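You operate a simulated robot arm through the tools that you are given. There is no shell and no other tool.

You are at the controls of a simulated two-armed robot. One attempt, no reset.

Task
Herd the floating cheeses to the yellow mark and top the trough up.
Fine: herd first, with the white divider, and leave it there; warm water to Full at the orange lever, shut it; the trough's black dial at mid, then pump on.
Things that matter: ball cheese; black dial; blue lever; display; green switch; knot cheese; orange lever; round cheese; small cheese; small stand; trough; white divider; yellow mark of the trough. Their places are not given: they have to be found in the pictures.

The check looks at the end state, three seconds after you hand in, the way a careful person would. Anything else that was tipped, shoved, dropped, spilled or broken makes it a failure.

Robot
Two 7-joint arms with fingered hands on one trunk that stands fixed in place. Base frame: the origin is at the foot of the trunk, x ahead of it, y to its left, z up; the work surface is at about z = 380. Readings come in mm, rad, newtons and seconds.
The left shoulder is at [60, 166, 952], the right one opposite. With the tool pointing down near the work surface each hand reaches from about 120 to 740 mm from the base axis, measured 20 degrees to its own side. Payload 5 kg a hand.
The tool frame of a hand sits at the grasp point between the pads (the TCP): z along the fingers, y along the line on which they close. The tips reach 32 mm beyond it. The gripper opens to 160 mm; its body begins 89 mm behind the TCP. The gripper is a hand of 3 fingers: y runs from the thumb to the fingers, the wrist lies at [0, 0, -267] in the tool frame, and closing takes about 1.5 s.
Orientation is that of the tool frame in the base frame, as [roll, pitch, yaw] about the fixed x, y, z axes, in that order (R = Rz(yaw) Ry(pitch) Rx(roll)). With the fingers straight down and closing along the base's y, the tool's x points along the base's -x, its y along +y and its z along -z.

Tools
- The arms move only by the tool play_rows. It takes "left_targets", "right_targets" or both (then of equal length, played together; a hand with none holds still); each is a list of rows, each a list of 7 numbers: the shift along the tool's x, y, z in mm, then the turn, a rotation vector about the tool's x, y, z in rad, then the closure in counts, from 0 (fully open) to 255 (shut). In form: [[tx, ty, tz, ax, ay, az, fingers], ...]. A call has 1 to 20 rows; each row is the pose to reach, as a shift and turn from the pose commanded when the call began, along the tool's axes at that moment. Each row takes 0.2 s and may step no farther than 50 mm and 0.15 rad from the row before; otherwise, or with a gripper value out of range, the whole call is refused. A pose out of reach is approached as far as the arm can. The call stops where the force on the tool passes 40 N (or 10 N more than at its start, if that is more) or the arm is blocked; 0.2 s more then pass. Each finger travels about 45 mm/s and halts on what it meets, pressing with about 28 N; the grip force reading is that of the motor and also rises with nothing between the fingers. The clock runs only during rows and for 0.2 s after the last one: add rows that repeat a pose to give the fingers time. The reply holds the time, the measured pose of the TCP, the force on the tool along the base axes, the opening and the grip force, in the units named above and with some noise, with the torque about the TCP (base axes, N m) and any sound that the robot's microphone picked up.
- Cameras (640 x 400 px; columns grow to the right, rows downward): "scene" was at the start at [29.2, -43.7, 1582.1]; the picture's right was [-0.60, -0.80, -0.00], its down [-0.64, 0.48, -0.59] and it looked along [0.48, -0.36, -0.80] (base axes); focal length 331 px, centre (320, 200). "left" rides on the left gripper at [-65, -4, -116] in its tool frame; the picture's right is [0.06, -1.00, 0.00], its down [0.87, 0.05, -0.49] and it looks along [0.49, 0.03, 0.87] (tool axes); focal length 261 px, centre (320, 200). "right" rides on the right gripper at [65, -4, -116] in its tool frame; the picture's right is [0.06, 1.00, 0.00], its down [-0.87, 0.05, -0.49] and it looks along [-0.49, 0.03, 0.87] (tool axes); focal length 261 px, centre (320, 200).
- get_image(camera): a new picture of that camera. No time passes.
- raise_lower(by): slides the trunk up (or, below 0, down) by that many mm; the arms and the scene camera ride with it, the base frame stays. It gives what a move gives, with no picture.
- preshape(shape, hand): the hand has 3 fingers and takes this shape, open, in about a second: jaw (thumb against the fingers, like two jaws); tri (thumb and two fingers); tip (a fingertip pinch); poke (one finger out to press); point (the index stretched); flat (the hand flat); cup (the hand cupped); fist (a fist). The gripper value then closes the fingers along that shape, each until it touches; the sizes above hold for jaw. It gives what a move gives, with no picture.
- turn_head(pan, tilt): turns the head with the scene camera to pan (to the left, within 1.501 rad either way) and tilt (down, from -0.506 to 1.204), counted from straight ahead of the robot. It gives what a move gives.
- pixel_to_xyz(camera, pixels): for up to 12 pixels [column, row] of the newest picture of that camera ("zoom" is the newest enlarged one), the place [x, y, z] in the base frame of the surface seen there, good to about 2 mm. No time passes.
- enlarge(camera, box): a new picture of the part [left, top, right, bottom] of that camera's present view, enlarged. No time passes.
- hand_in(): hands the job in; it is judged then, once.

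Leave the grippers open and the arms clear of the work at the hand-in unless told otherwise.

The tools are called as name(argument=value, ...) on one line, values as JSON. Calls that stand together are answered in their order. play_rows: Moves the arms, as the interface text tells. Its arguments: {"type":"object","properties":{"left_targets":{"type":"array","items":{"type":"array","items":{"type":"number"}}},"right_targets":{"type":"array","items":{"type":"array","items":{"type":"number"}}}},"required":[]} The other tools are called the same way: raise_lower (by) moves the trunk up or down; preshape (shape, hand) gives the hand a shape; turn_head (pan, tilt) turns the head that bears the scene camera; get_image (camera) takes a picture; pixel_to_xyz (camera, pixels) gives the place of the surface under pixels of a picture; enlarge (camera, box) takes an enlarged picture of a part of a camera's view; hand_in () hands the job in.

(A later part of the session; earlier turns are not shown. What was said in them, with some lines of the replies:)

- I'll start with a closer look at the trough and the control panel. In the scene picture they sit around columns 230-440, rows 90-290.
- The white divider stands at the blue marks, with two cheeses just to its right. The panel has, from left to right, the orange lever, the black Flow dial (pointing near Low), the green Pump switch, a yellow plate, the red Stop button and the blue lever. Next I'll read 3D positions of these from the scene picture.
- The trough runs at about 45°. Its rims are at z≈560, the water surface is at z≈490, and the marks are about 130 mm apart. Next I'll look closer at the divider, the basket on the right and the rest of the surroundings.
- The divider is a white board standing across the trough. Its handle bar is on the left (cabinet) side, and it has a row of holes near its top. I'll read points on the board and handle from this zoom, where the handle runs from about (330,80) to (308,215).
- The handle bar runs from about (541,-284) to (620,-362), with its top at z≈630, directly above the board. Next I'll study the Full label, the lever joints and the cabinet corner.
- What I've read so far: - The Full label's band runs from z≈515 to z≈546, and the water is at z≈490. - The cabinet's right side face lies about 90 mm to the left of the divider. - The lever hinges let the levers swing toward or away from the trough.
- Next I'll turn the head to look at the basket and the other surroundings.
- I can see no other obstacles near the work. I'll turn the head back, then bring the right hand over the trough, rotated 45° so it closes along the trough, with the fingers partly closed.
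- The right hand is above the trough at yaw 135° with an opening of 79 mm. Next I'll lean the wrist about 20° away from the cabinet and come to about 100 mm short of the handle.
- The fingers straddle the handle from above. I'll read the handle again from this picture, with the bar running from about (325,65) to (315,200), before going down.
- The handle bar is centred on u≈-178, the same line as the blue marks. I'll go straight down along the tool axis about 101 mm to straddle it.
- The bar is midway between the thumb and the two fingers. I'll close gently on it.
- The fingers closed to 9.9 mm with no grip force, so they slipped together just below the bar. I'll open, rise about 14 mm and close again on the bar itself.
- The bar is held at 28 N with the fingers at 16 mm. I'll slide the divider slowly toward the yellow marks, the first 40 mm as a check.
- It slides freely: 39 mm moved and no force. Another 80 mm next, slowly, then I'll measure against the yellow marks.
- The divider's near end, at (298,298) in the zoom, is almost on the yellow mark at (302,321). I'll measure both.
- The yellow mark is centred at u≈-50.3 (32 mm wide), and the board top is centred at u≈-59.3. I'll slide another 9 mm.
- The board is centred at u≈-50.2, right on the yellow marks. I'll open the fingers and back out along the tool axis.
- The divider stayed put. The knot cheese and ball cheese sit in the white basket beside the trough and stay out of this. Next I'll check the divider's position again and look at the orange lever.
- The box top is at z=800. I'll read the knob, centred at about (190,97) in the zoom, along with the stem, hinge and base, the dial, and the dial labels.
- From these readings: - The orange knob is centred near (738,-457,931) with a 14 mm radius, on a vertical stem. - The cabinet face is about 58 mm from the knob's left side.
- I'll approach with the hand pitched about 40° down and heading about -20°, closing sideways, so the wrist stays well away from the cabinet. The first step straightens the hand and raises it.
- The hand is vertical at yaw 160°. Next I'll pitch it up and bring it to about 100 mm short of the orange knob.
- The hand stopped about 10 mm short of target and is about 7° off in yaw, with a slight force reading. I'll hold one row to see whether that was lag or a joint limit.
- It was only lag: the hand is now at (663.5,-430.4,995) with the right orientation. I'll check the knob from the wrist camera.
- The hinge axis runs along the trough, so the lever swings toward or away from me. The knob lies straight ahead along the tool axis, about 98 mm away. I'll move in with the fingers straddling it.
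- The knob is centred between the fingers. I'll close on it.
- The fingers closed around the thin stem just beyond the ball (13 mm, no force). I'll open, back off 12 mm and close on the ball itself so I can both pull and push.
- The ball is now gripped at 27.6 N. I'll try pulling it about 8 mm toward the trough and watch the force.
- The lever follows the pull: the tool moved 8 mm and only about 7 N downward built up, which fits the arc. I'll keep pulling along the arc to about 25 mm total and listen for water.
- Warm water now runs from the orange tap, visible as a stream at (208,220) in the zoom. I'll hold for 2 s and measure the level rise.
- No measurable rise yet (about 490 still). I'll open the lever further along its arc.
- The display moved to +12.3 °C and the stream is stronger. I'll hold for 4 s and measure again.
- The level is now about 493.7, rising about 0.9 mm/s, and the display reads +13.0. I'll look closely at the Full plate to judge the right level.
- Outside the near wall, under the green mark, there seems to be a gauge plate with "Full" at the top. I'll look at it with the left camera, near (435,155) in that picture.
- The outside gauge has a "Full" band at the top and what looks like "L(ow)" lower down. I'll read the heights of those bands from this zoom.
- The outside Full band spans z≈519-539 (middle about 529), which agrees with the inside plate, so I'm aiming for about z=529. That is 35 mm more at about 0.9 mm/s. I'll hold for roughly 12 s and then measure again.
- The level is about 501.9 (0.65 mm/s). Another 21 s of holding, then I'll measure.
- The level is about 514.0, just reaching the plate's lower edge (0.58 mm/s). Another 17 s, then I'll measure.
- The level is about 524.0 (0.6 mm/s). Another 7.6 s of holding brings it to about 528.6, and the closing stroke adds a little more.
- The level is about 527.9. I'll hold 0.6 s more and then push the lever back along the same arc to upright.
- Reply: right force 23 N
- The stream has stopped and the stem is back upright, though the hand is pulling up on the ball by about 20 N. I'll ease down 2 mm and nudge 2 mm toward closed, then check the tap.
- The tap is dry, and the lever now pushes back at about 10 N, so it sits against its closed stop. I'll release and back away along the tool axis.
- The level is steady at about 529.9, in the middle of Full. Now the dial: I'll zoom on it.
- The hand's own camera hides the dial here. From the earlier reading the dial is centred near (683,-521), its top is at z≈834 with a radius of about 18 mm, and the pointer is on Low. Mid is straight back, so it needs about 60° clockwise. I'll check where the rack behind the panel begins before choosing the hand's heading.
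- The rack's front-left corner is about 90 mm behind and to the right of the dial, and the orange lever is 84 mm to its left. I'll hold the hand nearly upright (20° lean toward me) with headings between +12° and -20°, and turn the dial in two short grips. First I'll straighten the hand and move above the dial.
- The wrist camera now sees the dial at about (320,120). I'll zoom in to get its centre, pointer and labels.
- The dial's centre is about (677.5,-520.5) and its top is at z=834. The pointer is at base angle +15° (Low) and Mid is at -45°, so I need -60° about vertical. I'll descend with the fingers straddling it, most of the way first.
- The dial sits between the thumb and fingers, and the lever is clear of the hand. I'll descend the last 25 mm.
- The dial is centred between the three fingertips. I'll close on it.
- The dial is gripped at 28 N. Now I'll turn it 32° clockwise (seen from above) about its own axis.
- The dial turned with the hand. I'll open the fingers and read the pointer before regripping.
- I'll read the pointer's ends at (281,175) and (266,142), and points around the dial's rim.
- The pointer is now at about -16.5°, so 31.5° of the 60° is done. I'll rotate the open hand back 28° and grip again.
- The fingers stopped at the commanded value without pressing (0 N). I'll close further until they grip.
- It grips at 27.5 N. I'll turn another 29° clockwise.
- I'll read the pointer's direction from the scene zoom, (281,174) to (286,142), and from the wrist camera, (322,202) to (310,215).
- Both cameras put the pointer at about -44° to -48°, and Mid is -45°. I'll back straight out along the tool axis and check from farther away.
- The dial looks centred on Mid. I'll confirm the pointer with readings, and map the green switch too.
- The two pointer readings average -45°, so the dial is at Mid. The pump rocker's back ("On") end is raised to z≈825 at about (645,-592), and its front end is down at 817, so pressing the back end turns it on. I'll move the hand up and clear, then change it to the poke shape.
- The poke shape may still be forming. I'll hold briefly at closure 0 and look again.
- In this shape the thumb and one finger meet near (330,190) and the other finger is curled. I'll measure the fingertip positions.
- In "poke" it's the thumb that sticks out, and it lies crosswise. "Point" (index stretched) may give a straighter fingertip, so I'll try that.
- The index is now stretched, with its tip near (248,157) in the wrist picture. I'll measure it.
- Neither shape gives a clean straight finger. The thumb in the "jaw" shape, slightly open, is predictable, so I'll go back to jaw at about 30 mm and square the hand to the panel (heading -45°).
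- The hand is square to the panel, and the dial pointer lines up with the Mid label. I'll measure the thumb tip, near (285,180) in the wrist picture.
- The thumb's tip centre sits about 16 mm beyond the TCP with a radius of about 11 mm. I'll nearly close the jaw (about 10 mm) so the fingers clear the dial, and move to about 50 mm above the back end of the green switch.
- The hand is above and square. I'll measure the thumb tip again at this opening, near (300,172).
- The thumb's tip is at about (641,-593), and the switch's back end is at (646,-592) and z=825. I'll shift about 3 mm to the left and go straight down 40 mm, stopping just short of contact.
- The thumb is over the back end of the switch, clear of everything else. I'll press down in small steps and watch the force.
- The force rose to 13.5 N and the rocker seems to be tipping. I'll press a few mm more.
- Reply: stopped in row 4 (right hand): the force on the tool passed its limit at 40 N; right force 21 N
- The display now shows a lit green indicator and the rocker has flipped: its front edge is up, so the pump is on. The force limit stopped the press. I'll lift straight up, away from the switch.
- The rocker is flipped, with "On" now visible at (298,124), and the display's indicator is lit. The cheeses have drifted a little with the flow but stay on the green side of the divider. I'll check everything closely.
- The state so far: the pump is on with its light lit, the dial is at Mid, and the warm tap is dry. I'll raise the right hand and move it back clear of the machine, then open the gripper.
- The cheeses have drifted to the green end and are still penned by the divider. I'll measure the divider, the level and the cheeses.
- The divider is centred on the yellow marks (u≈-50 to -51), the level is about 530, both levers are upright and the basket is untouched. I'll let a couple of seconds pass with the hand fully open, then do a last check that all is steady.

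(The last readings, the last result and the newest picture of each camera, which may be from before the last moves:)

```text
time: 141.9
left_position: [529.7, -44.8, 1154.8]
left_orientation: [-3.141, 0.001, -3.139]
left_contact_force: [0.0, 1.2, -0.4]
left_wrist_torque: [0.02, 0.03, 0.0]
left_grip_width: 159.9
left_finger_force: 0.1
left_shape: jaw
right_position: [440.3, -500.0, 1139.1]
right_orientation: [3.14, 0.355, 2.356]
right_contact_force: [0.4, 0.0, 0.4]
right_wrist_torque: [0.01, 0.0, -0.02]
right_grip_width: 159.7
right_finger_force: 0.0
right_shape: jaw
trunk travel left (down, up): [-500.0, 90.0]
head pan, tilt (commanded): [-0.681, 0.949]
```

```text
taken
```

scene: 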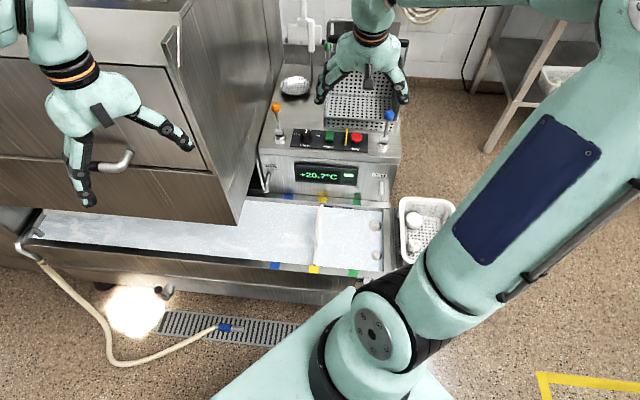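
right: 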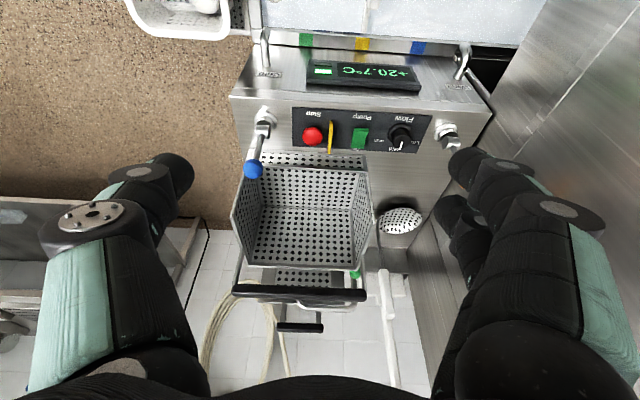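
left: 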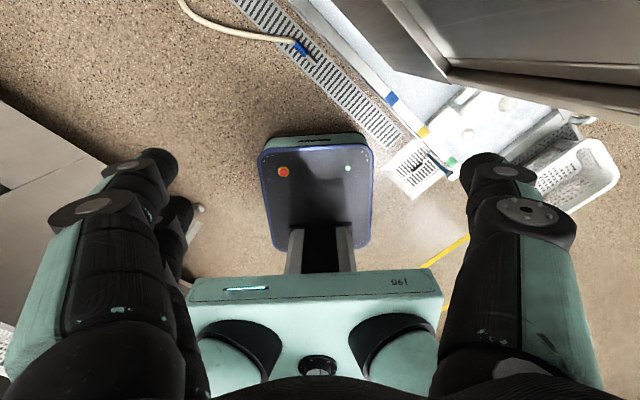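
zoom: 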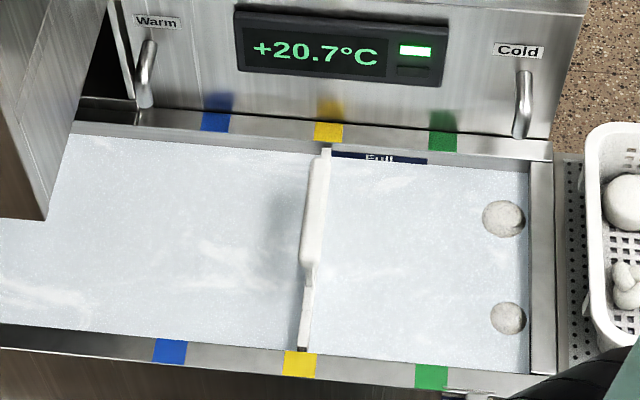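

Everything is steady:
- **Divider:** at the yellow marks, with both floating cheeses on its green side.
- **Water:** at Full (z≈530), with both taps dry.
- **Dial and pump:** the dial is at Mid and the pump's indicator is lit.
- **Arms:** both clear of the work, with the grippers open.

I'm handing in.

hand_in()

```text
The job is handed in.
```

I finished the job and handed it in. The hand-in gave no verdict, so what follows is from my own last check.

- **Herding:** the white divider stands on the yellow marks, within a few millimetres. Both floating cheeses are penned on its green side. The pump's flow has since carried them to the far end of the trough.
- **Water:** warm water was run in at the orange lever to the middle of the Full mark. The lever is shut and no water is running from either tap. The display reads +20.7 °C.
- **Dial and pump:** the black dial points at Mid. I then switched the pump on, and its light on the display is lit.
- **Everything else:** both arms are clear of the work with the grippers open. The basket with the knot and ball cheeses looks undisturbed, and I saw nothing tipped or spilled.

When I pressed the pump switch, the force passed the 40 N limit and stopped the move. The switch had already flipped to On, and the pictures show no damage. The left arm ended about 5 mm from where it had been, touching nothing.
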